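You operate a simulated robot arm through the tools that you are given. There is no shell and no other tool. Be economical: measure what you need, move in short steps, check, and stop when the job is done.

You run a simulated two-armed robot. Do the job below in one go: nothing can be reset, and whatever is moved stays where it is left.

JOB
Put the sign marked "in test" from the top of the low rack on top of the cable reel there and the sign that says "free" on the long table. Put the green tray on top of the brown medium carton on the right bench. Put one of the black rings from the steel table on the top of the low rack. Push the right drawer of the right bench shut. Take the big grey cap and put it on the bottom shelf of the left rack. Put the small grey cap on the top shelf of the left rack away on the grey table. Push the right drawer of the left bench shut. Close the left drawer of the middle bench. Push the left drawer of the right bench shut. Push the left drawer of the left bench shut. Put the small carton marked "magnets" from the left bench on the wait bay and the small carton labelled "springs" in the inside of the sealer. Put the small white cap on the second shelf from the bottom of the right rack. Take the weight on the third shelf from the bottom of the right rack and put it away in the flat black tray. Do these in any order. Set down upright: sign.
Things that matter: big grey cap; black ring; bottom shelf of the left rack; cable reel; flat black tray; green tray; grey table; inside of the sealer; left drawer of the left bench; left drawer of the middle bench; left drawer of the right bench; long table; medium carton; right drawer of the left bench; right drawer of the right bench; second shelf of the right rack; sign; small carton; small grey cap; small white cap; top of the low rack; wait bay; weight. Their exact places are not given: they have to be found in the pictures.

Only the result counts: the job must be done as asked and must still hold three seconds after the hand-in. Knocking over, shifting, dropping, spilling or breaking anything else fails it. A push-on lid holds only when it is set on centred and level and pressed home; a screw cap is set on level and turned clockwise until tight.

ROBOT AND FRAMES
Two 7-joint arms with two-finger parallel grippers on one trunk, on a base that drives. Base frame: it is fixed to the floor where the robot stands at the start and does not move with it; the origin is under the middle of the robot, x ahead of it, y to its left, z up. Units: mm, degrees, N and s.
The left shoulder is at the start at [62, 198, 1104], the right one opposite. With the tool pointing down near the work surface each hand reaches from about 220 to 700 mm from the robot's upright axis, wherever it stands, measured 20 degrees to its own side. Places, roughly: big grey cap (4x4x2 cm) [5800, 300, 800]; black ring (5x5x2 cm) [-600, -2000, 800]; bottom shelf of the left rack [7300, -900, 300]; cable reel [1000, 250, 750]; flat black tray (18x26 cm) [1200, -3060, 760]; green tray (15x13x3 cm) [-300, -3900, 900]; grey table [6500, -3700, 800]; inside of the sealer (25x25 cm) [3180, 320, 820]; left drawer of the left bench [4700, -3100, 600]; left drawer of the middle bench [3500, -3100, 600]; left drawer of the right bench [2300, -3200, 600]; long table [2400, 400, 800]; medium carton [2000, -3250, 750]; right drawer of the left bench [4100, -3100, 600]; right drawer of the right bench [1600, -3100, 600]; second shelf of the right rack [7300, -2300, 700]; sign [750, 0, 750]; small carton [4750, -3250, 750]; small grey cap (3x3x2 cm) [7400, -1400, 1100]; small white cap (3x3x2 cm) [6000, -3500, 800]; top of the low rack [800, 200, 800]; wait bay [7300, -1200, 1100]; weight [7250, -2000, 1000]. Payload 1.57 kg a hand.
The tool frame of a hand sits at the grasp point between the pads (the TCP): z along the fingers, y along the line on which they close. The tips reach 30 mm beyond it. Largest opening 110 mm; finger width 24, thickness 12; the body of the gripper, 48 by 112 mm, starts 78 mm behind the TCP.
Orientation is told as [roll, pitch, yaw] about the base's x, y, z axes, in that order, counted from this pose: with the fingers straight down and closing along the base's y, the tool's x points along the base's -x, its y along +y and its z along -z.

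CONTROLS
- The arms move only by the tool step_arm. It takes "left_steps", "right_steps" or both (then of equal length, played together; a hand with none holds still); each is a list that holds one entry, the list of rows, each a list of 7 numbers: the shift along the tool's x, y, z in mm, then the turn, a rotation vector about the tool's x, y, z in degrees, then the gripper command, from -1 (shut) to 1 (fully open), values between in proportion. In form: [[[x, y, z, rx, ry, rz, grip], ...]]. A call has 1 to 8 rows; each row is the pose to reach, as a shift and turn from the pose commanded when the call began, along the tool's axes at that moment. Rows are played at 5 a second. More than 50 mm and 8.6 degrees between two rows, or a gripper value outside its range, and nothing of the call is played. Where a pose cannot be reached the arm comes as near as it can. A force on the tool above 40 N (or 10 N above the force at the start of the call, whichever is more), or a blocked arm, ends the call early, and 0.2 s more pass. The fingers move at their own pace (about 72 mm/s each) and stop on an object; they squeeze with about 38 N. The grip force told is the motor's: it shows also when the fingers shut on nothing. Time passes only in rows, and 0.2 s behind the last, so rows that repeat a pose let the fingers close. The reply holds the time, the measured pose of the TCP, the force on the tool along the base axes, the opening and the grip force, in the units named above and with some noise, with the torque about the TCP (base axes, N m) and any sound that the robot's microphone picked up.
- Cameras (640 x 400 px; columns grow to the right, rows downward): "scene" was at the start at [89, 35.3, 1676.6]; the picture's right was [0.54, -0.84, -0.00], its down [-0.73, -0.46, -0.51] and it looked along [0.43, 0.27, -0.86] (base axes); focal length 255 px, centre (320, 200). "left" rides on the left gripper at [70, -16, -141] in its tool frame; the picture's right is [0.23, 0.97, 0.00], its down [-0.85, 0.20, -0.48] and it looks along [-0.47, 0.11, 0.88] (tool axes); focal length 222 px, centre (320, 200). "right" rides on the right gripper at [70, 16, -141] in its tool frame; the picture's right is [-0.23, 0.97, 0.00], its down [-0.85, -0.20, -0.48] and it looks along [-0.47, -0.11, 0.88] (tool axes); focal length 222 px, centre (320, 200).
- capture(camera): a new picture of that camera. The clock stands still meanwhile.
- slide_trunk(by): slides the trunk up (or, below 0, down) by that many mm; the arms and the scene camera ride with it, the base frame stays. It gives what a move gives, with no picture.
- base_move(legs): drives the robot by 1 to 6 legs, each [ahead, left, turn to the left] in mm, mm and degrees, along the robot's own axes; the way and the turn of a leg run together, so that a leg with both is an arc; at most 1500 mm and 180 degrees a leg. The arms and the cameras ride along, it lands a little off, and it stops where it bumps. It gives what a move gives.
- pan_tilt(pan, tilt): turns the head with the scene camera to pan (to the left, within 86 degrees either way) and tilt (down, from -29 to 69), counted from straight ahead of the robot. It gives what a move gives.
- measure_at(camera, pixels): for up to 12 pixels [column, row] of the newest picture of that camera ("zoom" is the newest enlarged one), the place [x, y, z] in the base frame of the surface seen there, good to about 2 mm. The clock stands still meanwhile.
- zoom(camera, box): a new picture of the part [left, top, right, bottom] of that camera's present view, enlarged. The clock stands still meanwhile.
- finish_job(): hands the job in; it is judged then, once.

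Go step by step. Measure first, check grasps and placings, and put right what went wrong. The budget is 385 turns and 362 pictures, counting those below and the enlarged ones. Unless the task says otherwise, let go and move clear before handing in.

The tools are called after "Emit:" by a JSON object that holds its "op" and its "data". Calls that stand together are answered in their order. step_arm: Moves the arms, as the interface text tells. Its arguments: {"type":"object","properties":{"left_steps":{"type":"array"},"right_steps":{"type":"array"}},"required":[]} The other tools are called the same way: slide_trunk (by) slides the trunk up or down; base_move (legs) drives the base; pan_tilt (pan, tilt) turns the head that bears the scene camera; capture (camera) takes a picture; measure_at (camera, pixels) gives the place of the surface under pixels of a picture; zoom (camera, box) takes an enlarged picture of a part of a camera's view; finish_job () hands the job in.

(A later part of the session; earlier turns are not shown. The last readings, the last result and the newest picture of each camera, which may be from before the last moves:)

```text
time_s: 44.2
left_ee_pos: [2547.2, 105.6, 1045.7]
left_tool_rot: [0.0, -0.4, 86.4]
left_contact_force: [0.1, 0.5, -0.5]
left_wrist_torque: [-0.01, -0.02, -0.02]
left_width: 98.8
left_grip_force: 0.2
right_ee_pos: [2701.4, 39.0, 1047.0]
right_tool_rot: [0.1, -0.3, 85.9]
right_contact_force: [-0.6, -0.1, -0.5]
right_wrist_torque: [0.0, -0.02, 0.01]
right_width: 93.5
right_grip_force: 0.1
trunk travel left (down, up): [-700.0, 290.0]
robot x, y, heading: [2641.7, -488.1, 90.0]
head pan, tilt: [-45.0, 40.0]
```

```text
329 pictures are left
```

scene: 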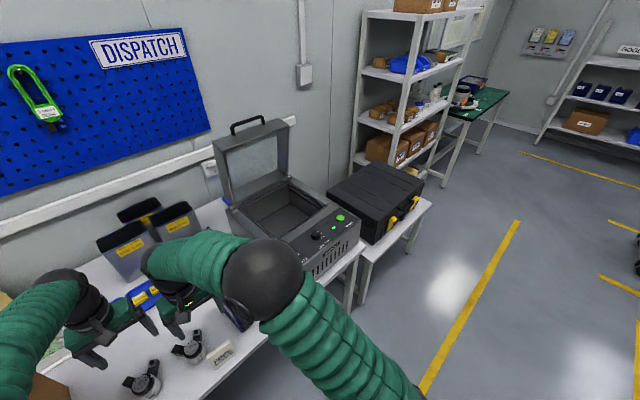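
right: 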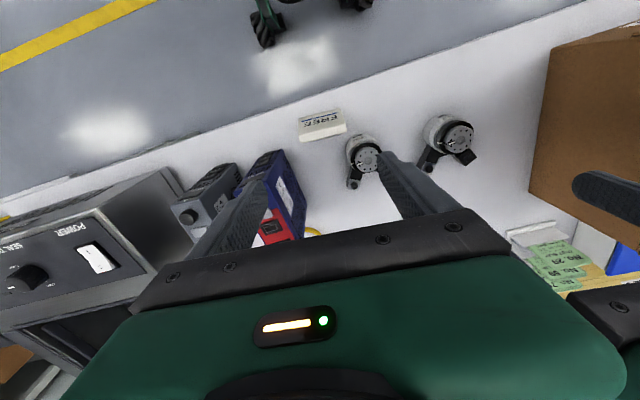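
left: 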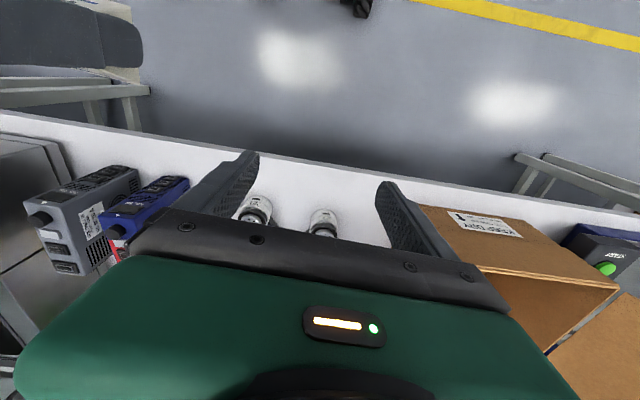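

FREE stands on the table. Next the left bench: I back off, turn around and look.

Emit:
{"op": "base_move", "data": {"legs": [[-800, 0, 0], [0, 0, -180]]}}

Emit:
{"op": "pan_tilt", "data": {"pan": 45, "tilt": 25}}

Emit:
{"op": "capture", "data": {"camera": "scene"}}

Emit:
{"op": "pan_tilt", "data": {"pan": -30, "tilt": 25}}

Emit:
{"op": "capture", "data": {"camera": "scene"}}

```text
time_s: 55.9
left_ee_pos: [2741.7, -1898.5, 1047.1]
left_tool_rot: [0.0, -0.4, -92.3]
left_contact_force: [-0.3, 0.1, -0.1]
left_wrist_torque: [-0.01, -0.01, -0.03]
left_width: 99.0
left_grip_force: 0.2
right_ee_pos: [2587.4, -1836.2, 1047.2]
right_tool_rot: [0.1, -0.4, -92.8]
right_contact_force: [-0.1, 0.5, 0.4]
right_wrist_torque: [0.02, -0.01, -0.01]
right_width: 93.4
right_grip_force: 0.0
trunk travel left (down, up): [-700.0, 290.0]
robot x, y, heading: [2637.0, -1306.2, -88.8]
head pan, tilt: [-45.0, 40.0]
```

```text
time_s: 57.5
left_ee_pos: [2741.4, -1895.2, 1048.0]
left_tool_rot: [0.1, -0.6, -92.4]
left_contact_force: [0.2, 0.1, -0.6]
left_wrist_torque: [-0.01, -0.03, 0.0]
left_width: 99.2
left_grip_force: 0.1
right_ee_pos: [2587.9, -1833.3, 1048.2]
right_tool_rot: [0.0, -0.5, -92.8]
right_contact_force: [-0.1, 0.5, 0.3]
right_wrist_torque: [0.03, 0.0, -0.02]
right_width: 93.4
right_grip_force: 0.0
trunk travel left (down, up): [-700.0, 290.0]
robot x, y, heading: [2638.8, -1304.1, -89.0]
head pan, tilt: [45.0, 25.0]
```

```text
328 pictures are left
```

scene: 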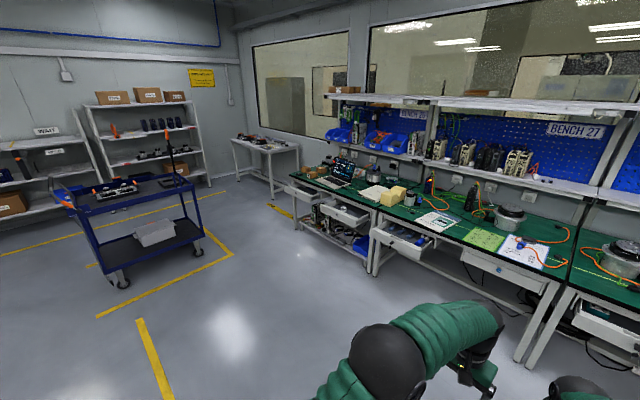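

```text
time_s: 59.0
left_ee_pos: [2740.9, -1894.1, 1048.4]
left_tool_rot: [0.1, -0.6, -92.2]
left_contact_force: [0.7, -0.2, -1.1]
left_wrist_torque: [0.0, -0.02, 0.01]
left_width: 98.9
left_grip_force: 0.0
right_ee_pos: [2586.7, -1835.0, 1048.3]
right_tool_rot: [0.1, -0.5, -92.9]
right_contact_force: [-1.3, 0.4, 0.3]
right_wrist_torque: [-0.03, 0.03, -0.03]
right_width: 93.4
right_grip_force: 0.1
trunk travel left (down, up): [-700.0, 290.0]
robot x, y, heading: [2635.0, -1305.3, -88.9]
head pan, tilt: [-30.0, 25.0]
```

```text
327 pictures are left
```

scene: 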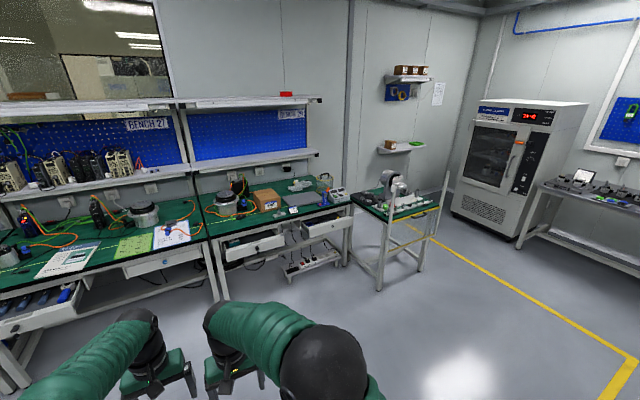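

I see the three benches with open drawers, the racks and a blue cart. I measure the cart and the left bench from a view panned left.

Emit:
{"op": "pan_tilt", "data": {"pan": 45, "tilt": 25}}

Emit:
{"op": "capture", "data": {"camera": "scene"}}

Emit:
{"op": "measure_at", "data": {"camera": "scene", "pixels": [[124, 285], [80, 215], [196, 180], [180, 240], [310, 198], [345, 221], [400, 247], [375, 225], [290, 177], [460, 215], [270, 150], [395, 197]]}}

Emit:
{"op": "zoom", "data": {"camera": "scene", "box": [270, 130, 430, 260]}}

```text
time_s: 60.5
left_ee_pos: [2741.0, -1895.9, 1048.1]
left_tool_rot: [0.1, -0.7, -92.3]
left_contact_force: [-0.2, 0.4, 0.2]
left_wrist_torque: [-0.02, -0.03, -0.05]
left_width: 99.2
left_grip_force: 0.0
right_ee_pos: [2588.0, -1834.6, 1047.2]
right_tool_rot: [0.0, -0.5, -92.8]
right_contact_force: [-0.7, -0.1, -1.0]
right_wrist_torque: [0.01, -0.02, 0.02]
right_width: 93.3
right_grip_force: 0.2
trunk travel left (down, up): [-700.0, 290.0]
robot x, y, heading: [2638.0, -1306.4, -88.7]
head pan, tilt: [45.0, 25.0]
```

```text
326 pictures are left
```

scene: 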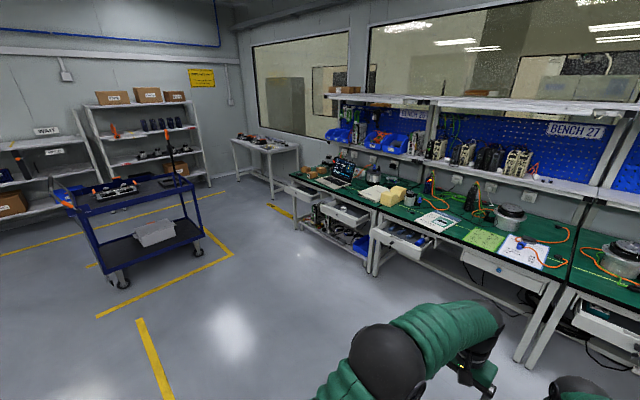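

```text
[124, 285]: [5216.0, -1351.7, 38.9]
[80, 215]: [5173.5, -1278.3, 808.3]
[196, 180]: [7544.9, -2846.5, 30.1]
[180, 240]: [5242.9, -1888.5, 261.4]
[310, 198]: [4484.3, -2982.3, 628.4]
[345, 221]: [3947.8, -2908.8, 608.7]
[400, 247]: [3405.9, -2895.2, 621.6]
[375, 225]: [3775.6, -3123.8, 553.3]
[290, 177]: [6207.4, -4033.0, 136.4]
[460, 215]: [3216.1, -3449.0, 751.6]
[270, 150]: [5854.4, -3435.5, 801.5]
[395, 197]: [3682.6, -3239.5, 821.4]
```

```text
3.08 times, centred on (350, 195) of scene
```

zoom: 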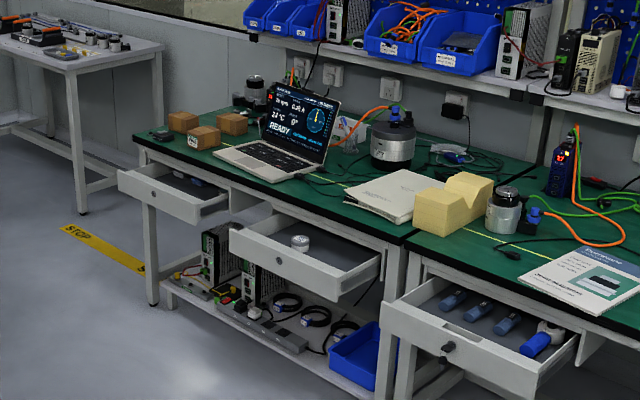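

Drawer fronts: middle-left near (3450,-2895,620), left bench near (3950..4480,-2910..-2980). I'll close drawers with fingers pointing forward: lower the trunk and tilt the hands here in open space.

Emit:
{"op": "slide_trunk", "data": {"by": -380}}

Emit:
{"op": "step_arm", "data": {"left_steps": [[[15, 0, 0, 0, -8.5, 0, -1], [30, 0, 0, 0, -17, 0, -1], [45, 0, 0, 0, -25.5, 0, -1], [60, 0, 0, 0, -34, 0, -1], [75, 0, 0, 0, -42.5, 0, -1], [90, 0, 0, 0, -51, 0, -1], [105, 0, 0, 0, -59.5, 0, -1], [120, 0, 0, 0, -68, 0, -1]]], "right_steps": [[[15, 0, 0, 0, -8.5, 0, -1], [30, 0, 0, 0, -17, 0, -1], [45, 0, 0, 0, -25.5, 0, -1], [60, 0, 0, 0, -34, 0, -1], [75, 0, 0, 0, -42.5, 0, -1], [90, 0, 0, 0, -51, 0, -1], [105, 0, 0, 0, -59.5, 0, -1], [120, 0, 0, 0, -68, 0, -1]]]}}

Emit:
{"op": "pan_tilt", "data": {"pan": 0, "tilt": 40}}

Emit:
{"op": "capture", "data": {"camera": "scene"}}

```text
time_s: 64.1
left_ee_pos: [2740.9, -1895.3, 667.5]
left_tool_rot: [0.1, -0.4, -92.2]
left_contact_force: [0.1, -0.2, 0.0]
left_wrist_torque: [-0.02, -0.03, -0.01]
left_width: 99.0
left_grip_force: 0.0
right_ee_pos: [2587.5, -1834.6, 667.9]
right_tool_rot: [0.0, -0.5, -92.8]
right_contact_force: [-0.2, -0.3, 0.1]
right_wrist_torque: [0.01, -0.05, 0.0]
right_width: 93.9
right_grip_force: 0.2
trunk travel left (down, up): [-320.0, 670.0]
robot x, y, heading: [2637.0, -1307.7, -89.2]
head pan, tilt: [45.0, 25.0]
```

```text
time_s: 65.1
left_ee_pos: [2741.7, -1840.6, 667.9]
left_tool_rot: [0.4, -31.2, -92.5]
left_contact_force: [-0.5, -0.1, -0.8]
left_wrist_torque: [0.0, 0.0, -0.01]
left_width: 0.1
left_grip_force: 21.5
right_ee_pos: [2417.0, -1803.9, 663.9]
right_tool_rot: [-0.3, -31.1, -115.3]
right_contact_force: [0.1, -0.1, 0.0]
right_wrist_torque: [-0.01, -0.01, 0.01]
right_width: 0.0
right_grip_force: 21.7
trunk travel left (down, up): [-320.0, 670.0]
robot x, y, heading: [2636.6, -1304.2, -88.9]
head pan, tilt: [45.0, 25.0]
stopped in row 4 (right hand): the arm was blocked; the commanded pose is now the measured one
```

```text
time_s: 66.2
left_ee_pos: [2743.5, -1841.0, 668.0]
left_tool_rot: [0.3, -31.3, -92.3]
left_contact_force: [0.0, -0.2, 0.0]
left_wrist_torque: [0.0, 0.01, 0.03]
left_width: 0.2
left_grip_force: 21.3
right_ee_pos: [2419.6, -1805.0, 664.4]
right_tool_rot: [-0.6, -31.1, -115.1]
right_contact_force: [-0.1, -0.7, -0.2]
right_wrist_torque: [-0.03, 0.0, 0.0]
right_width: 0.0
right_grip_force: 21.4
trunk travel left (down, up): [-320.0, 670.0]
robot x, y, heading: [2636.9, -1306.0, -88.9]
head pan, tilt: [0.0, 40.0]
```

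```text
324 pictures are left
```

scene: 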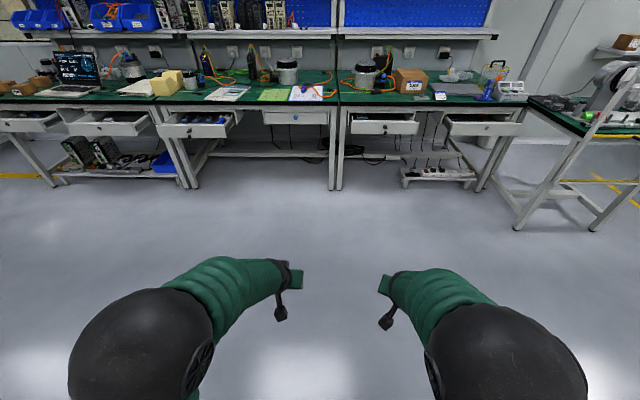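

The right hand came out turned to -115 yaw (wrists were close together). I spread the left hand outward and correct right yaw, then continue tilting.

Emit:
{"op": "step_arm", "data": {"left_steps": [[[0, 45, 0, 0, -6, 0, -1], [0, 90, 0, 0, -12, 0, -1], [0, 130, 0, 0, -18, 0, -1], [0, 130, 0, 0, -24, 0, -1]]], "right_steps": [[[0, 0, 0, -3, 0, -5, -1], [0, 0, 0, -6, 0, -10, -1], [0, 0, 0, -9, 0, -15, -1], [0, 0, 0, -12, 0, -20, -1]]]}}

```text
time_s: 67.2
left_ee_pos: [2872.6, -1847.3, 669.4]
left_tool_rot: [0.6, -55.3, -92.7]
left_contact_force: [0.5, -0.7, 0.7]
left_wrist_torque: [0.0, -0.01, 0.03]
left_width: 0.1
left_grip_force: 21.3
right_ee_pos: [2422.9, -1805.3, 666.0]
right_tool_rot: [-0.5, -31.1, -91.4]
right_contact_force: [0.3, -0.5, 0.3]
right_wrist_torque: [-0.03, 0.01, -0.03]
right_width: 0.0
right_grip_force: 20.9
trunk travel left (down, up): [-320.0, 670.0]
robot x, y, heading: [2635.6, -1307.4, -88.9]
head pan, tilt: [0.0, 40.0]
```

Both aligned. Tilt further to about 75 and retract 100 mm.

Emit:
{"op": "step_arm", "data": {"left_steps": [[[10, 0, -14, 0, -3.5, 0, -1], [20, 0, -28, 0, -7, 0, -1], [30, 0, -42, 0, -10.5, 0, -1], [40, 0, -56, 0, -14, 0, -1], [50, 0, -70, 0, -17.5, 0, -1], [57, 0, -82, 0, -20, 0, -1]]], "right_steps": [[[15, 0, -9, 0, -7.5, 0, -1], [30, 0, -18, 0, -15, 0, -1], [45, 0, -27, 0, -22.5, 0, -1], [60, 0, -36, 0, -30, 0, -1], [75, 0, -45, 0, -37.5, 0, -1], [86, 0, -51, 0, -44, 0, -1]]]}}

Emit:
{"op": "capture", "data": {"camera": "scene"}}

Emit:
{"op": "measure_at", "data": {"camera": "scene", "pixels": [[20, 126], [108, 129], [195, 131], [385, 128], [482, 129], [22, 115], [110, 120], [195, 122], [383, 120], [480, 121], [120, 99], [400, 104]]}}

```text
time_s: 68.6
left_ee_pos: [2900.8, -1795.5, 636.8]
left_tool_rot: [0.7, -75.3, -92.9]
left_contact_force: [0.1, 0.5, 0.9]
left_wrist_torque: [-0.01, -0.02, -0.06]
left_width: 0.0
left_grip_force: 21.0
left hand out of reach, approached as far as the arm can: row 2, 3, 4, 5, 6
right_ee_pos: [2428.0, -1770.1, 578.4]
right_tool_rot: [-2.0, -75.1, -89.9]
right_contact_force: [0.4, -0.3, -0.4]
right_wrist_torque: [0.02, 0.01, -0.02]
right_width: 0.0
right_grip_force: 21.8
right hand out of reach, approached as far as the arm can: row 2, 3, 4, 5, 6
trunk travel left (down, up): [-320.0, 670.0]
robot x, y, heading: [2636.7, -1307.6, -88.9]
head pan, tilt: [0.0, 40.0]
```

```text
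323 pictures are left
```

scene: 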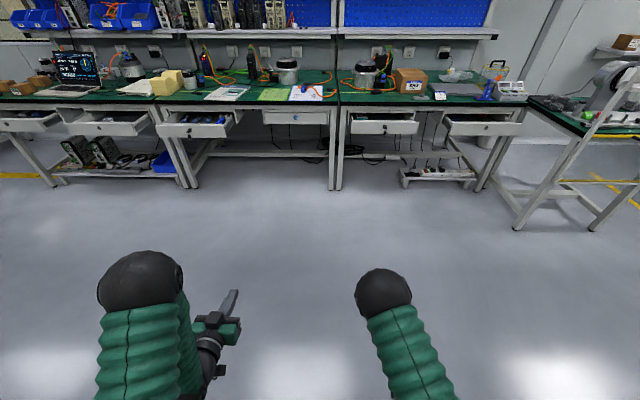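

```text
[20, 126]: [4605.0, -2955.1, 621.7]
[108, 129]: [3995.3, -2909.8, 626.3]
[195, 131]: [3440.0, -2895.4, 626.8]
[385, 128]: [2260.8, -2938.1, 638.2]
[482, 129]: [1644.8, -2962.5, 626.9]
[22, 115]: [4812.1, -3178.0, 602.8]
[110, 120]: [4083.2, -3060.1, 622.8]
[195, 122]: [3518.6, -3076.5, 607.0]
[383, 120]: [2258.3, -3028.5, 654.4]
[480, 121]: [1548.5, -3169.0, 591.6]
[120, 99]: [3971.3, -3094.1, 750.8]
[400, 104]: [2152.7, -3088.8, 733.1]
```

Hands point forward. I zoom on the drawer fronts to get their extents.

Emit:
{"op": "zoom", "data": {"camera": "scene", "box": [0, 80, 240, 200]}}

Emit:
{"op": "zoom", "data": {"camera": "scene", "box": [330, 80, 530, 200]}}

Emit:
{"op": "measure_at", "data": {"camera": "zoom", "pixels": [[65, 130], [270, 140], [60, 160], [270, 168], [380, 148], [600, 140], [380, 172], [605, 170], [170, 155], [500, 158]]}}

```text
2.67 times, centred on (120, 140) of scene
```

zoom: 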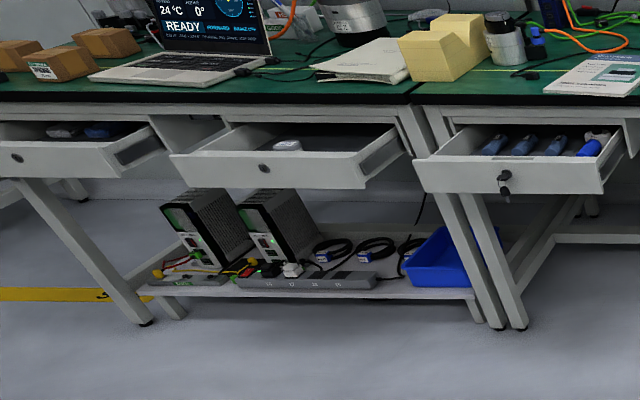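

```text
3.20 times, centred on (430, 140) of scene
```

zoom: 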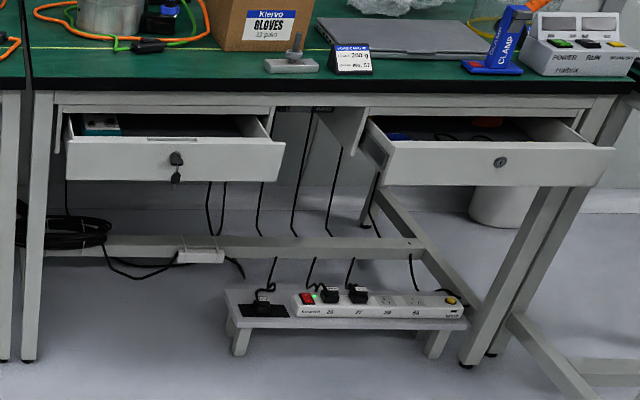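

```text
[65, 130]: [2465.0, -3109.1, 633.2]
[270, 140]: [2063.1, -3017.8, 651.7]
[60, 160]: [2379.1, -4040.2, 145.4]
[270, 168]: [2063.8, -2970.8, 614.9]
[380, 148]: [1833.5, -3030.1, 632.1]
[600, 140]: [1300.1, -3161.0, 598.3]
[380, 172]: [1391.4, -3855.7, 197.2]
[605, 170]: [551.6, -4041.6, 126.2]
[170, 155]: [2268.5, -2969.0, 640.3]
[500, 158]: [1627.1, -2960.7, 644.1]
```

Drawer fronts known: middle-left spans x≈3220–3698 with key near 3478. I drive to push it at x≈3545 with the left fingertips.

Emit:
{"op": "base_move", "data": {"legs": [[0, 640, -1], [980, 0, 0]]}}

Emit:
{"op": "capture", "data": {"camera": "scene"}}

Emit:
{"op": "measure_at", "data": {"camera": "scene", "pixels": [[320, 100], [240, 150], [280, 160], [300, 160], [240, 165]]}}

```text
time_s: 77.0
left_ee_pos: [3480.9, -2812.5, 635.4]
left_tool_rot: [0.7, -75.2, -96.1]
left_contact_force: [0.4, -0.5, 0.5]
left_wrist_torque: [-0.02, 0.0, 0.02]
left_width: 0.1
left_grip_force: 21.4
right_ee_pos: [3010.5, -2762.4, 579.4]
right_tool_rot: [-1.9, -75.0, -92.9]
right_contact_force: [0.0, -0.6, 0.4]
right_wrist_torque: [-0.04, 0.04, 0.0]
right_width: 0.1
right_grip_force: 21.3
trunk travel left (down, up): [-320.0, 670.0]
robot x, y, heading: [3241.8, -2310.0, -91.9]
head pan, tilt: [0.0, 40.0]
```

```text
320 pictures are left
```

scene: 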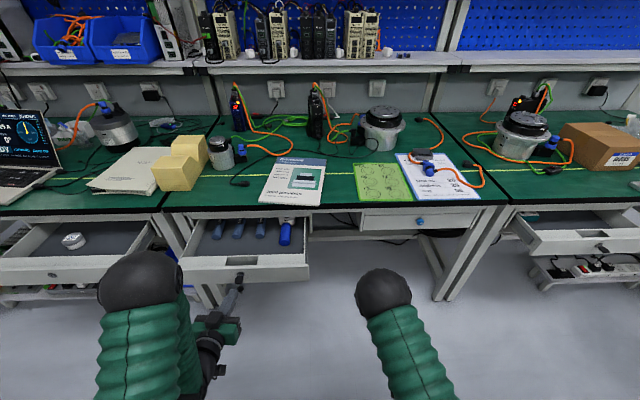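

```text
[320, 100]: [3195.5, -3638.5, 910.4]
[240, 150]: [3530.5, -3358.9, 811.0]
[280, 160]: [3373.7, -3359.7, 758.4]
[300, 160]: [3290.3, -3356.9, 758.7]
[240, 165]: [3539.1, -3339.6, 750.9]
```

The left tip is close to the front near the key. I zoom to place it.

Emit:
{"op": "zoom", "data": {"camera": "scene", "box": [170, 210, 330, 320]}}

Emit:
{"op": "measure_at", "data": {"camera": "zoom", "pixels": [[60, 180], [540, 185], [60, 230], [545, 235], [270, 260], [260, 300], [150, 210], [400, 212], [280, 185]]}}

```text
3.64 times, centred on (250, 265) of scene
```

zoom: 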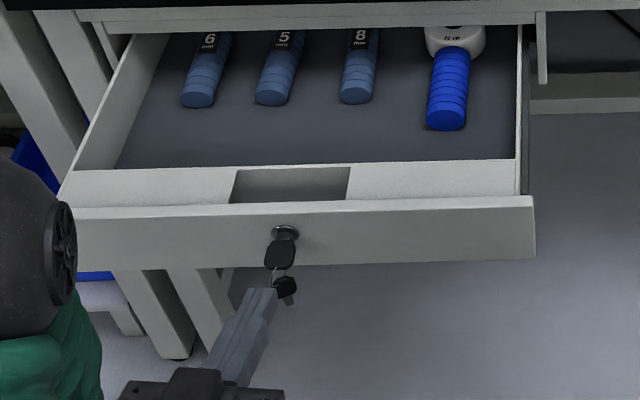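

```text
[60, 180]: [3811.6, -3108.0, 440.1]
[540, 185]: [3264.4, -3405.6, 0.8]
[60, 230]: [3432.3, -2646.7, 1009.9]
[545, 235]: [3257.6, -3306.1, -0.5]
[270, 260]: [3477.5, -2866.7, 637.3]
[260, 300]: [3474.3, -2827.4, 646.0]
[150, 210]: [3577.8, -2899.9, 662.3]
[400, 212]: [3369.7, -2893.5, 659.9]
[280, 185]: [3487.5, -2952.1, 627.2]
```

Front at y≈-2895, key at x≈3477. I shift the tip to x≈3550 to avoid the key, then drive in slightly.

Emit:
{"op": "step_arm", "data": {"left_steps": [[[0, 35, 0, 0, 0, 0, -1], [0, 72, 0, 0, 0, 0, -1]]]}}

Emit:
{"op": "base_move", "data": {"legs": [[150, 0, 0]]}}

Emit:
{"op": "capture", "data": {"camera": "scene"}}

Emit:
{"op": "measure_at", "data": {"camera": "scene", "pixels": [[430, 225], [400, 225], [450, 222]]}}

```text
time_s: 77.5
left_ee_pos: [3554.7, -2818.2, 635.3]
left_tool_rot: [0.4, -75.3, -95.6]
left_contact_force: [0.0, 1.3, -0.5]
left_wrist_torque: [0.01, 0.01, -0.05]
left_width: 0.1
left_grip_force: 21.3
right_ee_pos: [3010.7, -2760.2, 579.7]
right_tool_rot: [-2.2, -75.1, -92.7]
right_contact_force: [-0.3, 0.3, -0.3]
right_wrist_torque: [0.03, 0.03, -0.01]
right_width: 0.2
right_grip_force: 21.1
trunk travel left (down, up): [-320.0, 670.0]
robot x, y, heading: [3243.6, -2310.7, -91.8]
head pan, tilt: [0.0, 40.0]
```

```text
time_s: 78.9
left_ee_pos: [3550.5, -2965.9, 635.0]
left_tool_rot: [0.5, -75.2, -95.8]
left_contact_force: [-0.3, 0.0, -0.6]
left_wrist_torque: [0.01, 0.0, 0.0]
left_width: 0.0
left_grip_force: 21.3
right_ee_pos: [3005.3, -2908.3, 579.1]
right_tool_rot: [-1.9, -75.0, -92.8]
right_contact_force: [0.5, 0.1, 0.4]
right_wrist_torque: [-0.01, 0.0, 0.0]
right_width: 0.0
right_grip_force: 21.5
trunk travel left (down, up): [-320.0, 670.0]
robot x, y, heading: [3239.9, -2455.1, -91.7]
head pan, tilt: [0.0, 40.0]
```

```text
318 pictures are left
```

scene: 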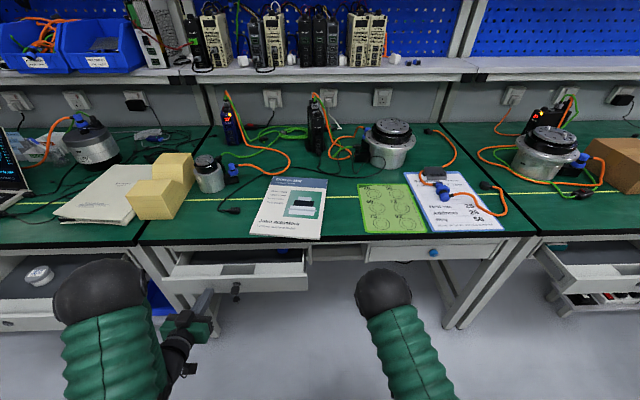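

```text
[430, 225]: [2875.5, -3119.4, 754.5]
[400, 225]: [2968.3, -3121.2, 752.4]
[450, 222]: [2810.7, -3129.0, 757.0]
```

The drawer slid in smoothly. I measure the closed neighbour's front plane, then finish with arm steps.

Emit:
{"op": "measure_at", "data": {"camera": "scene", "pixels": [[400, 254], [460, 252], [433, 254], [270, 285], [190, 290]]}}

Emit:
{"op": "step_arm", "data": {"left_steps": [[[-8, 3, 29, 0, 0, 0, -1], [-15, 6, 58, 0, 0, 0, -1], [-21, 8, 77, 0, 0, 0, -1], [-26, 10, 96, 0, 0, 0, -1], [-30, 12, 110, 0, 0, 0, -1], [-34, 14, 125, 0, 0, 0, -1]]]}}

Emit:
{"op": "capture", "data": {"camera": "scene"}}

```text
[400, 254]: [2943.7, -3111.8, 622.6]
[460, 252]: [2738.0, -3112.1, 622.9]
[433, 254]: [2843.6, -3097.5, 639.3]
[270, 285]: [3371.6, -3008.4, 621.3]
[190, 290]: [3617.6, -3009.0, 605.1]
```

```text
time_s: 80.2
left_ee_pos: [3548.9, -3076.7, 638.5]
left_tool_rot: [0.5, -75.2, -95.8]
left_contact_force: [-2.2, 15.8, 10.1]
left_wrist_torque: [-0.38, -0.07, 0.03]
left_width: 0.1
left_grip_force: 21.1
right_ee_pos: [3006.6, -2908.0, 581.5]
right_tool_rot: [-1.8, -75.2, -93.0]
right_contact_force: [0.8, -0.5, -0.9]
right_wrist_torque: [-0.04, 0.02, -0.02]
right_width: 0.2
right_grip_force: 21.7
trunk travel left (down, up): [-320.0, 670.0]
robot x, y, heading: [3237.3, -2459.4, -91.9]
head pan, tilt: [0.0, 40.0]
stopped in row 6 (left hand): the force on the tool passed its limit at 44 N (the readings are from after the stop); the commanded pose is now the measured one
```

```text
317 pictures are left
```

scene: 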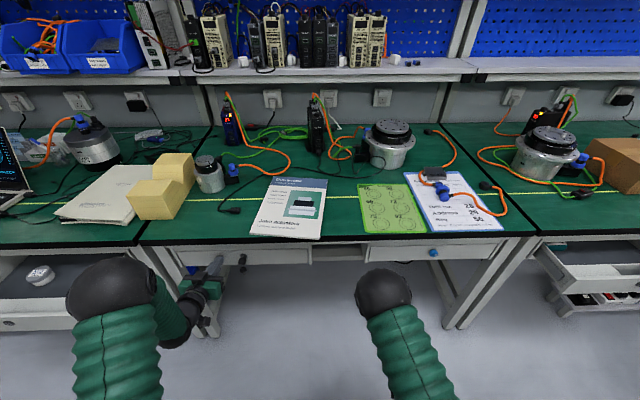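

The drawer hit its stop (44 N). I check its front plane vs the closed neighbour (-3112).

Emit:
{"op": "measure_at", "data": {"camera": "scene", "pixels": [[280, 256], [300, 255], [265, 255], [400, 254], [200, 258]]}}

Emit:
{"op": "step_arm", "data": {"left_steps": [[[-2, 1, 8, 0, 0, 0, -1], [-2, 1, 8, 0, 0, 0, -1]]]}}

Emit:
{"op": "measure_at", "data": {"camera": "scene", "pixels": [[280, 256], [300, 255], [265, 255]]}}

```text
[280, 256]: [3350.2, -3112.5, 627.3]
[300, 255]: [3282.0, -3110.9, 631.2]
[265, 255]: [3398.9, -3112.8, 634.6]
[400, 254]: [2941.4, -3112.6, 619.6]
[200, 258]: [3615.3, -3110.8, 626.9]
```

```text
time_s: 80.6
left_ee_pos: [3548.7, -3077.5, 638.9]
left_tool_rot: [0.4, -75.0, -95.7]
left_contact_force: [-2.6, 21.0, 11.7]
left_wrist_torque: [-0.44, -0.15, 0.05]
left_width: 0.0
left_grip_force: 22.0
right_ee_pos: [3005.5, -2905.3, 581.9]
right_tool_rot: [-1.5, -75.4, -93.2]
right_contact_force: [-0.4, -0.1, 0.1]
right_wrist_torque: [-0.01, 0.01, -0.01]
right_width: 0.2
right_grip_force: 21.6
trunk travel left (down, up): [-320.0, 670.0]
robot x, y, heading: [3237.2, -2454.1, -91.6]
head pan, tilt: [0.0, 40.0]
stopped in row 1 (left hand): the force on the tool passed its limit at 48 N (the readings are from after the stop); the commanded pose is now the measured one
```

```text
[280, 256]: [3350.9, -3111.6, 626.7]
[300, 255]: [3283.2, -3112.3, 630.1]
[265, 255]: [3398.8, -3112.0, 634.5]
```

Shut flush at -3112. I retract the left hand, raise the right to z≈630, then go to the left bench to push both drawers.

Emit:
{"op": "step_arm", "data": {"left_steps": [[[8, -3, -30, 0, 0, 0, -1], [17, -6, -60, 0, 0, 0, -1], [28, -10, -100, 0, 0, 0, -1]]], "right_steps": [[[-15, 0, -4, 0, 0, 0, -1], [-30, 0, -8, 0, 0, 0, -1], [-48, 0, -13, 0, 0, 0, -1]]]}}

Emit:
{"op": "base_move", "data": {"legs": [[-270, 0, 1.7], [0, 1090, 0]]}}

Emit:
{"op": "capture", "data": {"camera": "scene"}}

```text
time_s: 81.4
left_ee_pos: [3551.0, -2976.0, 634.3]
left_tool_rot: [-0.2, -74.7, -95.1]
left_contact_force: [0.8, 0.2, -0.6]
left_wrist_torque: [0.01, 0.0, 0.0]
left_width: 0.0
left_grip_force: 21.4
right_ee_pos: [3007.4, -2934.8, 605.4]
right_tool_rot: [-2.1, -75.3, -92.6]
right_contact_force: [0.0, -0.3, -0.5]
right_wrist_torque: [-0.02, -0.02, 0.0]
right_width: 0.0
right_grip_force: 21.0
right hand out of reach, approached as far as the arm can: row 1, 2, 3
trunk travel left (down, up): [-320.0, 670.0]
robot x, y, heading: [3238.7, -2457.8, -91.8]
head pan, tilt: [0.0, 40.0]
```

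```text
time_s: 88.5
left_ee_pos: [4670.8, -2670.6, 633.1]
left_tool_rot: [0.0, -74.7, -91.7]
left_contact_force: [-0.4, 0.0, -1.3]
left_wrist_torque: [0.0, -0.01, 0.0]
left_width: 0.0
left_grip_force: 21.3
right_ee_pos: [4125.2, -2661.4, 605.5]
right_tool_rot: [-1.9, -75.3, -89.4]
right_contact_force: [0.0, -0.2, -0.1]
right_wrist_torque: [0.01, 0.0, -0.01]
right_width: 0.2
right_grip_force: 21.8
trunk travel left (down, up): [-320.0, 670.0]
robot x, y, heading: [4327.9, -2172.5, -88.3]
head pan, tilt: [0.0, 40.0]
```

```text
316 pictures are left
```

scene: 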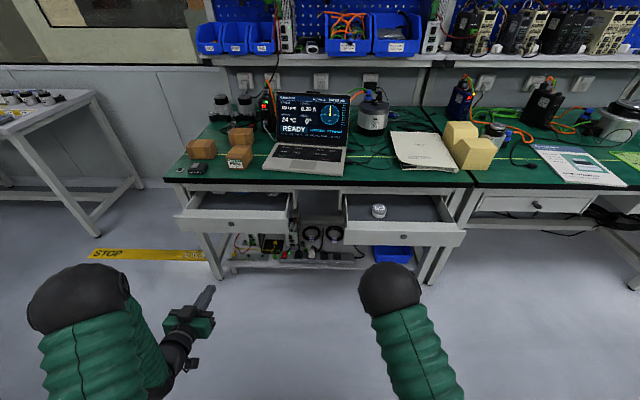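

Knobs at (231,224) and (402,237). I measure the fronts.

Emit:
{"op": "measure_at", "data": {"camera": "scene", "pixels": [[184, 224], [231, 226], [284, 228], [349, 236], [402, 238], [460, 240], [260, 220], [375, 230], [270, 232], [385, 243]]}}

Emit:
{"op": "zoom", "data": {"camera": "scene", "box": [160, 110, 320, 210]}}

Emit:
{"op": "measure_at", "data": {"camera": "zoom", "pixels": [[160, 165], [310, 115], [310, 190], [160, 140], [300, 90], [250, 165], [360, 165], [150, 230], [100, 160], [220, 160]]}}

```text
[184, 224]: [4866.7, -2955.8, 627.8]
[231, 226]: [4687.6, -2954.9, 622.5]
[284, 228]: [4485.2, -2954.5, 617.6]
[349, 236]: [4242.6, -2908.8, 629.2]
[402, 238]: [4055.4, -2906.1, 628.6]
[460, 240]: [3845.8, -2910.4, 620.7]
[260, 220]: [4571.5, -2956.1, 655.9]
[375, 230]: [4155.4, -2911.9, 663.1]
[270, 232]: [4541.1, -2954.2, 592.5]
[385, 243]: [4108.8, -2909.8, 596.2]
```

```text
4.00 times, centred on (240, 160) of scene
```

zoom: 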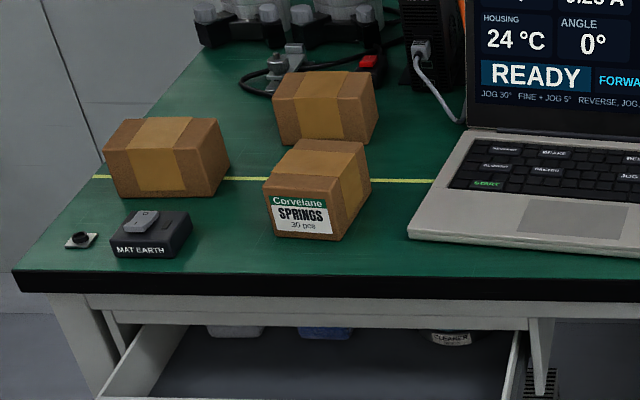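

```text
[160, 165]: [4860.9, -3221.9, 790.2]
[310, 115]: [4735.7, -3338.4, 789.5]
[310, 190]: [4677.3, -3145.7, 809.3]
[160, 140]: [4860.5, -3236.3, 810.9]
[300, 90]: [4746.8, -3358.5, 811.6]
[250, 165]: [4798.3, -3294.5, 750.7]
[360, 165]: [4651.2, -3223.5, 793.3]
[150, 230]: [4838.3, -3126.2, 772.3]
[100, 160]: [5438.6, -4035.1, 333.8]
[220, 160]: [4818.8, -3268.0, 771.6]
```

I shift the left hand inward to x≈4611, raise the trunk 15, and drive in 370 pushing both drawers.

Emit:
{"op": "step_arm", "data": {"left_steps": [[[0, -30, 0, 0, 0, 0, -1], [0, -60, 0, 0, 0, 0, -1]]]}}

Emit:
{"op": "slide_trunk", "data": {"by": 15}}

Emit:
{"op": "base_move", "data": {"legs": [[200, 0, 0]]}}

Emit:
{"op": "capture", "data": {"camera": "scene"}}

```text
time_s: 89.1
left_ee_pos: [4609.3, -2668.6, 634.6]
left_tool_rot: [0.1, -74.6, -91.9]
left_contact_force: [-0.6, -0.2, -0.1]
left_wrist_torque: [-0.01, 0.0, 0.02]
left_width: 0.0
left_grip_force: 21.3
right_ee_pos: [4125.6, -2659.8, 605.6]
right_tool_rot: [-1.8, -75.4, -89.5]
right_contact_force: [0.8, -0.1, -0.6]
right_wrist_torque: [-0.01, 0.02, -0.02]
right_width: 0.1
right_grip_force: 21.4
trunk travel left (down, up): [-320.0, 670.0]
robot x, y, heading: [4331.0, -2171.2, -88.4]
head pan, tilt: [0.0, 40.0]
```

```text
time_s: 89.7
left_ee_pos: [4612.2, -2668.9, 650.2]
left_tool_rot: [-0.1, -74.7, -91.7]
left_contact_force: [-0.3, 0.2, 0.3]
left_wrist_torque: [-0.04, 0.0, 0.01]
left_width: 0.0
left_grip_force: 21.3
right_ee_pos: [4126.0, -2659.0, 620.7]
right_tool_rot: [-2.0, -75.4, -89.3]
right_contact_force: [-0.2, -0.6, 0.3]
right_wrist_torque: [-0.01, 0.02, 0.0]
right_width: 0.1
right_grip_force: 21.6
trunk travel left (down, up): [-335.0, 655.0]
robot x, y, heading: [4328.4, -2168.6, -88.4]
head pan, tilt: [0.0, 40.0]
```

```text
time_s: 91.3
left_ee_pos: [4620.3, -2868.4, 648.2]
left_tool_rot: [-0.1, -74.6, -91.5]
left_contact_force: [0.8, -0.6, 0.4]
left_wrist_torque: [0.02, 0.01, 0.0]
left_width: 0.0
left_grip_force: 21.6
right_ee_pos: [4134.0, -2860.6, 620.3]
right_tool_rot: [-2.0, -75.3, -89.1]
right_contact_force: [0.4, 0.8, -0.2]
right_wrist_torque: [-0.01, -0.02, 0.0]
right_width: 0.1
right_grip_force: 21.3
trunk travel left (down, up): [-335.0, 655.0]
robot x, y, heading: [4335.2, -2367.1, -88.2]
head pan, tilt: [0.0, 40.0]
```

```text
314 pictures are left
```

scene: 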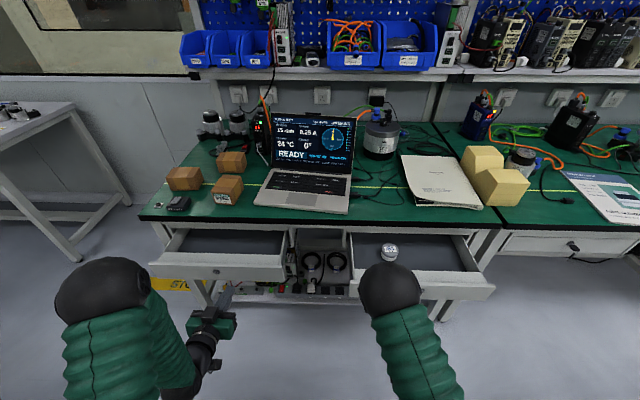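

Aligned, tips just before the fronts. Continue 150.

Emit:
{"op": "base_move", "data": {"legs": [[80, 0, 0], [80, 0, 0]]}}

Emit:
{"op": "capture", "data": {"camera": "scene"}}

```text
time_s: 93.0
left_ee_pos: [4626.3, -3024.9, 649.3]
left_tool_rot: [-0.1, -74.7, -91.4]
left_contact_force: [-0.4, 0.5, 0.5]
left_wrist_torque: [0.0, -0.02, 0.0]
left_width: 0.1
left_grip_force: 21.5
right_ee_pos: [4139.7, -3020.0, 620.7]
right_tool_rot: [-2.0, -75.3, -88.9]
right_contact_force: [0.1, -0.2, -1.0]
right_wrist_torque: [-0.03, 0.0, -0.01]
right_width: 0.2
right_grip_force: 21.3
trunk travel left (down, up): [-335.0, 655.0]
robot x, y, heading: [4339.2, -2530.3, -88.2]
head pan, tilt: [0.0, 40.0]
```

```text
313 pictures are left
```

scene: 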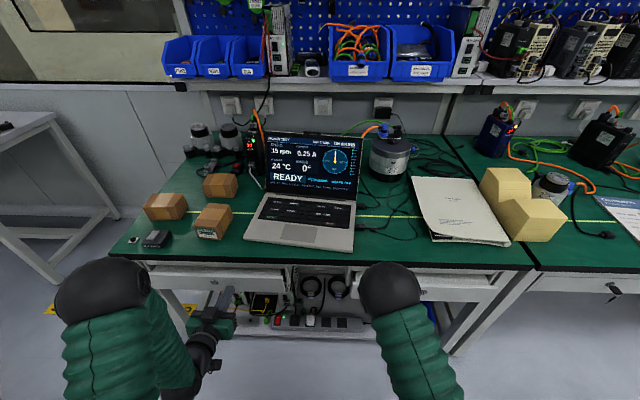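

About 60 mm left on each; I finish with arm steps.

Emit:
{"op": "step_arm", "data": {"left_steps": [[[-6, 0, 24, 0, 0, 0, -1], [-10, 0, 39, 0, 0, 0, -1], [-13, 0, 48, 0, 0, 0, -1], [-15, 0, 55, 0, 0, 0, -1], [-17, 0, 62, 0, 0, 0, -1], [-19, 0, 70, 0, 0, 0, -1]]], "right_steps": [[[-6, 0, 24, 0, 0, 0, -1], [-10, 0, 39, 0, 0, 0, -1], [-13, 0, 48, 0, 0, 0, -1], [-15, 0, 55, 0, 0, 0, -1], [-17, 0, 62, 0, 0, 0, -1], [-19, 0, 70, 0, 0, 0, -1]]]}}

Emit:
{"op": "capture", "data": {"camera": "scene"}}

Emit:
{"op": "measure_at", "data": {"camera": "scene", "pixels": [[180, 280], [230, 283], [270, 280], [430, 287], [480, 290], [610, 285]]}}

```text
time_s: 94.1
left_ee_pos: [4625.9, -3076.1, 649.1]
left_tool_rot: [-0.2, -74.4, -91.0]
left_contact_force: [-1.4, 22.5, 9.4]
left_wrist_torque: [-0.37, 0.14, 0.04]
left_width: 0.2
left_grip_force: 21.5
right_ee_pos: [4138.9, -3072.2, 624.6]
right_tool_rot: [-1.6, -75.6, -89.3]
right_contact_force: [-0.7, -0.4, -0.3]
right_wrist_torque: [0.01, 0.01, 0.0]
right_width: 0.1
right_grip_force: 20.9
trunk travel left (down, up): [-335.0, 655.0]
robot x, y, heading: [4342.2, -2530.0, -87.9]
head pan, tilt: [0.0, 40.0]
stopped in row 5 (left hand): the force on the tool passed its limit at 50 N (the readings are from after the stop); the commanded pose is now the measured one
```

```text
312 pictures are left
```

scene: 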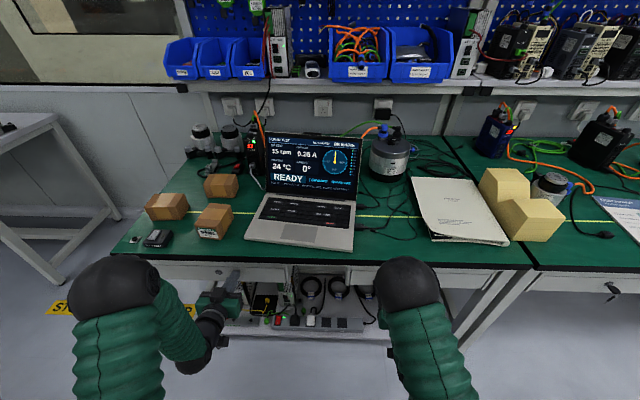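

```text
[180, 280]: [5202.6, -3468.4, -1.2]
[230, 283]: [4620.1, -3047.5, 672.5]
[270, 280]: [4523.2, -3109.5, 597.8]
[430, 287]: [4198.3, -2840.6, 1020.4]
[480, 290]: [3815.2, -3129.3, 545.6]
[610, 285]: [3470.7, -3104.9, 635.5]
```

Left one is shut; push the right one a bit more.

Emit:
{"op": "step_arm", "data": {"right_steps": [[[-2, 0, 8, 0, 0, 0, -1], [-4, 0, 15, 0, 0, 0, -1], [-6, 0, 22, 0, 0, 0, -1]]]}}

Emit:
{"op": "measure_at", "data": {"camera": "scene", "pixels": [[258, 275], [200, 272], [470, 278], [480, 282], [265, 280], [455, 276]]}}

Emit:
{"op": "zoom", "data": {"camera": "scene", "box": [110, 230, 270, 330]}}

Emit:
{"op": "zoom", "data": {"camera": "scene", "box": [350, 230, 510, 330]}}

```text
time_s: 94.6
left_ee_pos: [4626.0, -3075.0, 649.2]
left_tool_rot: [-0.4, -74.4, -90.9]
left_contact_force: [0.0, 11.1, 4.1]
left_wrist_torque: [-0.18, 0.07, 0.02]
left_width: 0.0
left_grip_force: 21.4
right_ee_pos: [4140.7, -3076.6, 623.9]
right_tool_rot: [-1.8, -75.3, -89.3]
right_contact_force: [0.1, 17.0, 7.8]
right_wrist_torque: [-0.29, 0.04, 0.07]
right_width: 0.1
right_grip_force: 21.7
trunk travel left (down, up): [-335.0, 655.0]
robot x, y, heading: [4339.3, -2524.5, -87.9]
head pan, tilt: [0.0, 40.0]
stopped in row 2 (right hand): the force on the tool passed its limit at 51 N (the readings are from after the stop); the commanded pose is now the measured one
```

```text
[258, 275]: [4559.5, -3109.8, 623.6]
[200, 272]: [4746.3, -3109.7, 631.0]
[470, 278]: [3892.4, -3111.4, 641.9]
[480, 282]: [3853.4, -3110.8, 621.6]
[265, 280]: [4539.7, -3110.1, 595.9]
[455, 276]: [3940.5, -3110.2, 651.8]
```

```text
4.00 times, centred on (190, 280) of scene
```

zoom: 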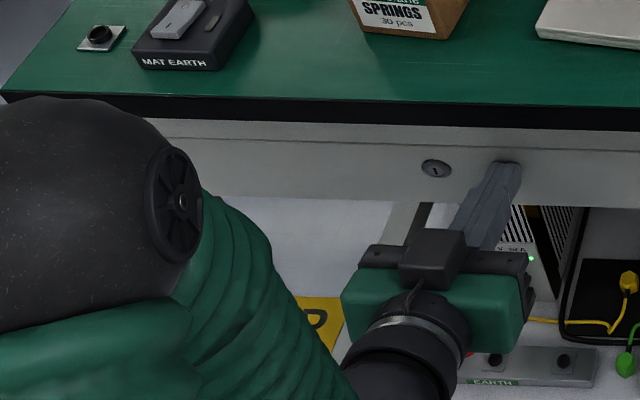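

```text
4.00 times, centred on (430, 280) of scene
```

zoom: 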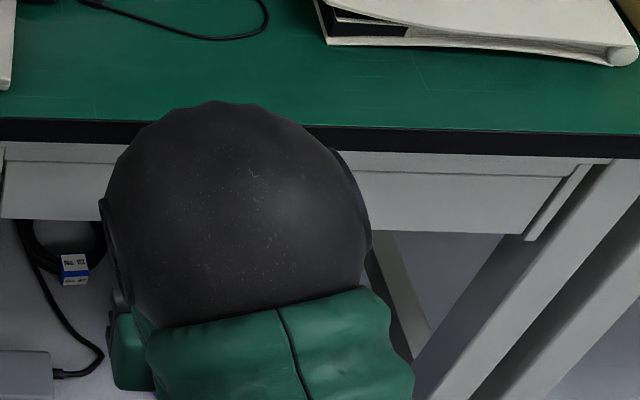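

Both shut at -3110. I back off, raise the trunk, and bring the tools back to vertical.

Emit:
{"op": "base_move", "data": {"legs": [[-350, 0, -2]]}}

Emit:
{"op": "slide_trunk", "data": {"by": 365}}

Emit:
{"op": "step_arm", "data": {"left_steps": [[[0, 0, 0, 0, 8.5, 0, -1], [0, 0, 0, 0, 17, 0, -1], [0, 0, 0, 0, 25.5, 0, -1], [0, 0, 0, 0, 34, 0, -1], [0, 0, 0, 0, 42, 0, -1], [0, 0, 0, 0, 50, 0, -1], [0, 0, 0, 0, 58, 0, -1], [0, 0, 0, 0, 66, 0, -1]]], "right_steps": [[[0, 0, 0, 0, 8.5, 0, -1], [0, 0, 0, 0, 17, 0, -1], [0, 0, 0, 0, 25.5, 0, -1], [0, 0, 0, 0, 34, 0, -1], [0, 0, 0, 0, 42, 0, -1], [0, 0, 0, 0, 50, 0, -1], [0, 0, 0, 0, 58, 0, -1], [0, 0, 0, 0, 66, 0, -1]]]}}

```text
time_s: 96.8
left_ee_pos: [4598.8, -2741.9, 646.8]
left_tool_rot: [-0.2, -74.3, -93.5]
left_contact_force: [0.2, 0.2, 0.2]
left_wrist_torque: [0.02, 0.01, -0.03]
left_width: 0.1
left_grip_force: 21.4
right_ee_pos: [4111.8, -2723.2, 620.4]
right_tool_rot: [-1.8, -75.2, -91.8]
right_contact_force: [1.0, 0.2, 0.1]
right_wrist_torque: [0.0, -0.01, 0.01]
right_width: 0.1
right_grip_force: 21.8
trunk travel left (down, up): [-335.0, 655.0]
robot x, y, heading: [4335.5, -2182.0, -90.3]
head pan, tilt: [0.0, 40.0]
```

```text
time_s: 100.4
left_ee_pos: [4598.2, -2741.0, 1013.1]
left_tool_rot: [-0.2, -74.3, -93.4]
left_contact_force: [-0.1, 0.6, 0.1]
left_wrist_torque: [0.04, -0.03, -0.03]
left_width: 0.0
left_grip_force: 21.8
right_ee_pos: [4113.5, -2723.1, 986.8]
right_tool_rot: [-1.8, -75.2, -91.6]
right_contact_force: [-0.2, -0.1, -0.2]
right_wrist_torque: [-0.01, 0.01, -0.01]
right_width: 0.0
right_grip_force: 21.2
trunk travel left (down, up): [-700.0, 290.0]
robot x, y, heading: [4336.5, -2179.1, -90.4]
head pan, tilt: [0.0, 40.0]
```

```text
time_s: 102.2
left_ee_pos: [4598.2, -2744.2, 1011.6]
left_tool_rot: [-0.1, -8.0, -93.7]
left_contact_force: [-0.2, -0.1, -0.3]
left_wrist_torque: [0.04, -0.03, -0.01]
left_width: 0.0
left_grip_force: 20.9
right_ee_pos: [4111.8, -2724.7, 985.5]
right_tool_rot: [-0.4, -9.0, -93.3]
right_contact_force: [0.5, 0.0, -0.6]
right_wrist_torque: [-0.01, -0.01, -0.04]
right_width: 0.0
right_grip_force: 22.2
trunk travel left (down, up): [-700.0, 290.0]
robot x, y, heading: [4334.9, -2176.4, -90.4]
head pan, tilt: [0.0, 40.0]
```

Finish levelling, raise the right hand, open, and move over to the cartons for a closer look.

Emit:
{"op": "step_arm", "data": {"left_steps": [[[0, 0, -15, 0, 4, 0, 1], [0, 0, -30, 0, 8, 0, 1]]], "right_steps": [[[0, 0, -40, 0, 4.5, 0, 1], [0, 0, -80, 0, 9, 0, 1]]]}}

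Emit:
{"op": "base_move", "data": {"legs": [[0, 405, 0], [280, 0, 0]]}}

Emit:
{"op": "pan_tilt", "data": {"pan": 0, "tilt": 52}}

Emit:
{"op": "capture", "data": {"camera": "scene"}}

Emit:
{"op": "capture", "data": {"camera": "left"}}

```text
time_s: 102.8
left_ee_pos: [4598.3, -2739.6, 1041.7]
left_tool_rot: [-0.1, -0.2, -93.7]
left_contact_force: [-1.0, 0.1, 0.0]
left_wrist_torque: [-0.01, 0.04, 0.01]
left_width: 81.1
left_grip_force: 0.0
right_ee_pos: [4113.9, -2710.3, 1067.5]
right_tool_rot: [-0.4, 0.0, -93.3]
right_contact_force: [-0.6, -0.3, 0.5]
right_wrist_torque: [0.02, 0.03, 0.02]
right_width: 81.3
right_grip_force: 0.0
trunk travel left (down, up): [-700.0, 290.0]
robot x, y, heading: [4334.7, -2174.3, -90.4]
head pan, tilt: [0.0, 40.0]
```

```text
time_s: 106.8
left_ee_pos: [5014.3, -3011.0, 1043.8]
left_tool_rot: [0.1, -0.4, -92.8]
left_contact_force: [-0.7, -0.5, 0.0]
left_wrist_torque: [-0.02, 0.0, -0.03]
left_width: 110.2
left_grip_force: 0.2
right_ee_pos: [4530.2, -2989.1, 1069.7]
right_tool_rot: [-0.5, -0.2, -92.3]
right_contact_force: [-0.1, 0.2, -0.2]
right_wrist_torque: [-0.02, -0.02, -0.03]
right_width: 109.9
right_grip_force: 0.1
trunk travel left (down, up): [-700.0, 290.0]
robot x, y, heading: [4743.5, -2457.4, -89.4]
head pan, tilt: [0.0, 40.0]
```

```text
time_s: 107.6
left_ee_pos: [5015.6, -3011.8, 1042.5]
left_tool_rot: [-0.1, -0.4, -92.8]
left_contact_force: [0.2, -0.6, -0.1]
left_wrist_torque: [0.01, -0.02, 0.01]
left_width: 109.7
left_grip_force: 0.1
right_ee_pos: [4530.0, -2990.7, 1068.3]
right_tool_rot: [-0.3, -0.2, -92.4]
right_contact_force: [-0.1, -0.5, 0.0]
right_wrist_torque: [0.03, 0.01, 0.01]
right_width: 110.1
right_grip_force: 0.0
trunk travel left (down, up): [-700.0, 290.0]
robot x, y, heading: [4743.0, -2460.0, -89.4]
head pan, tilt: [0.0, 52.0]
```

```text
309 pictures are left
```

scene: 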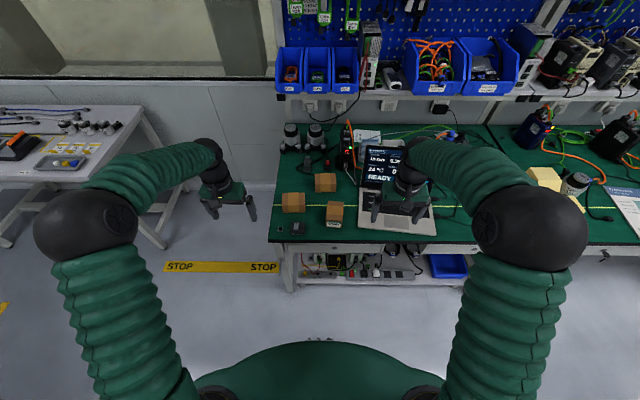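

```text
308 pictures are left
```

left: 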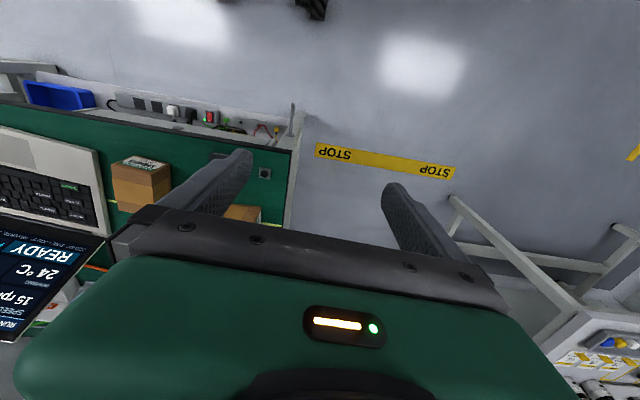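

Emit:
{"op": "zoom", "data": {"camera": "scene", "box": [270, 155, 370, 250]}}

Emit:
{"op": "measure_at", "data": {"camera": "zoom", "pixels": [[125, 160], [205, 160], [125, 195], [205, 195], [262, 80], [340, 80], [265, 105], [290, 200], [365, 205], [290, 260], [360, 265]]}}

Emit:
{"op": "zoom", "data": {"camera": "left", "box": [100, 130, 260, 230]}}

```text
4.21 times, centred on (320, 202) of scene
```

zoom: 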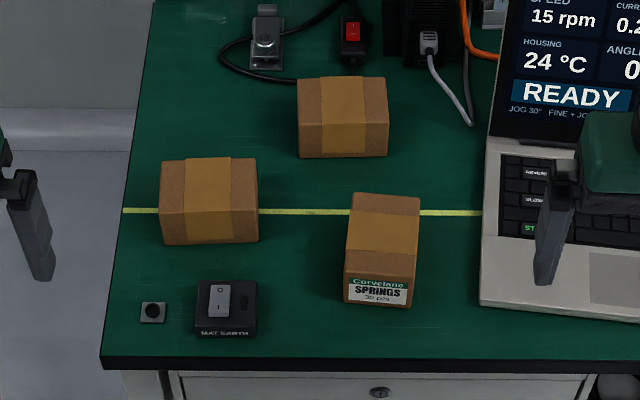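

```text
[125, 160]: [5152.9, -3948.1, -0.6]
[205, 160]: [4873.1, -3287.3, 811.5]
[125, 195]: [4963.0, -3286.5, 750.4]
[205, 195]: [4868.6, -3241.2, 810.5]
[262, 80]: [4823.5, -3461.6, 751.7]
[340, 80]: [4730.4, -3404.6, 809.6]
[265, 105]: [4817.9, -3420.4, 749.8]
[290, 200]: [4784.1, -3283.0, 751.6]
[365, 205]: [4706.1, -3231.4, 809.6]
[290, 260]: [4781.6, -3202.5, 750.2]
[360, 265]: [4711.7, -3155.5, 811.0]
```

```text
4.00 times, centred on (180, 180) of left
```

zoom: 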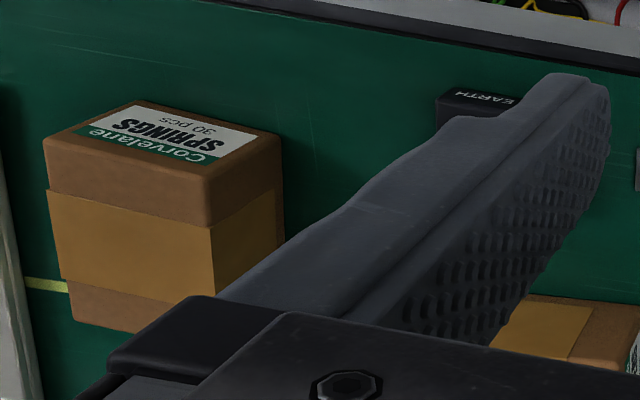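

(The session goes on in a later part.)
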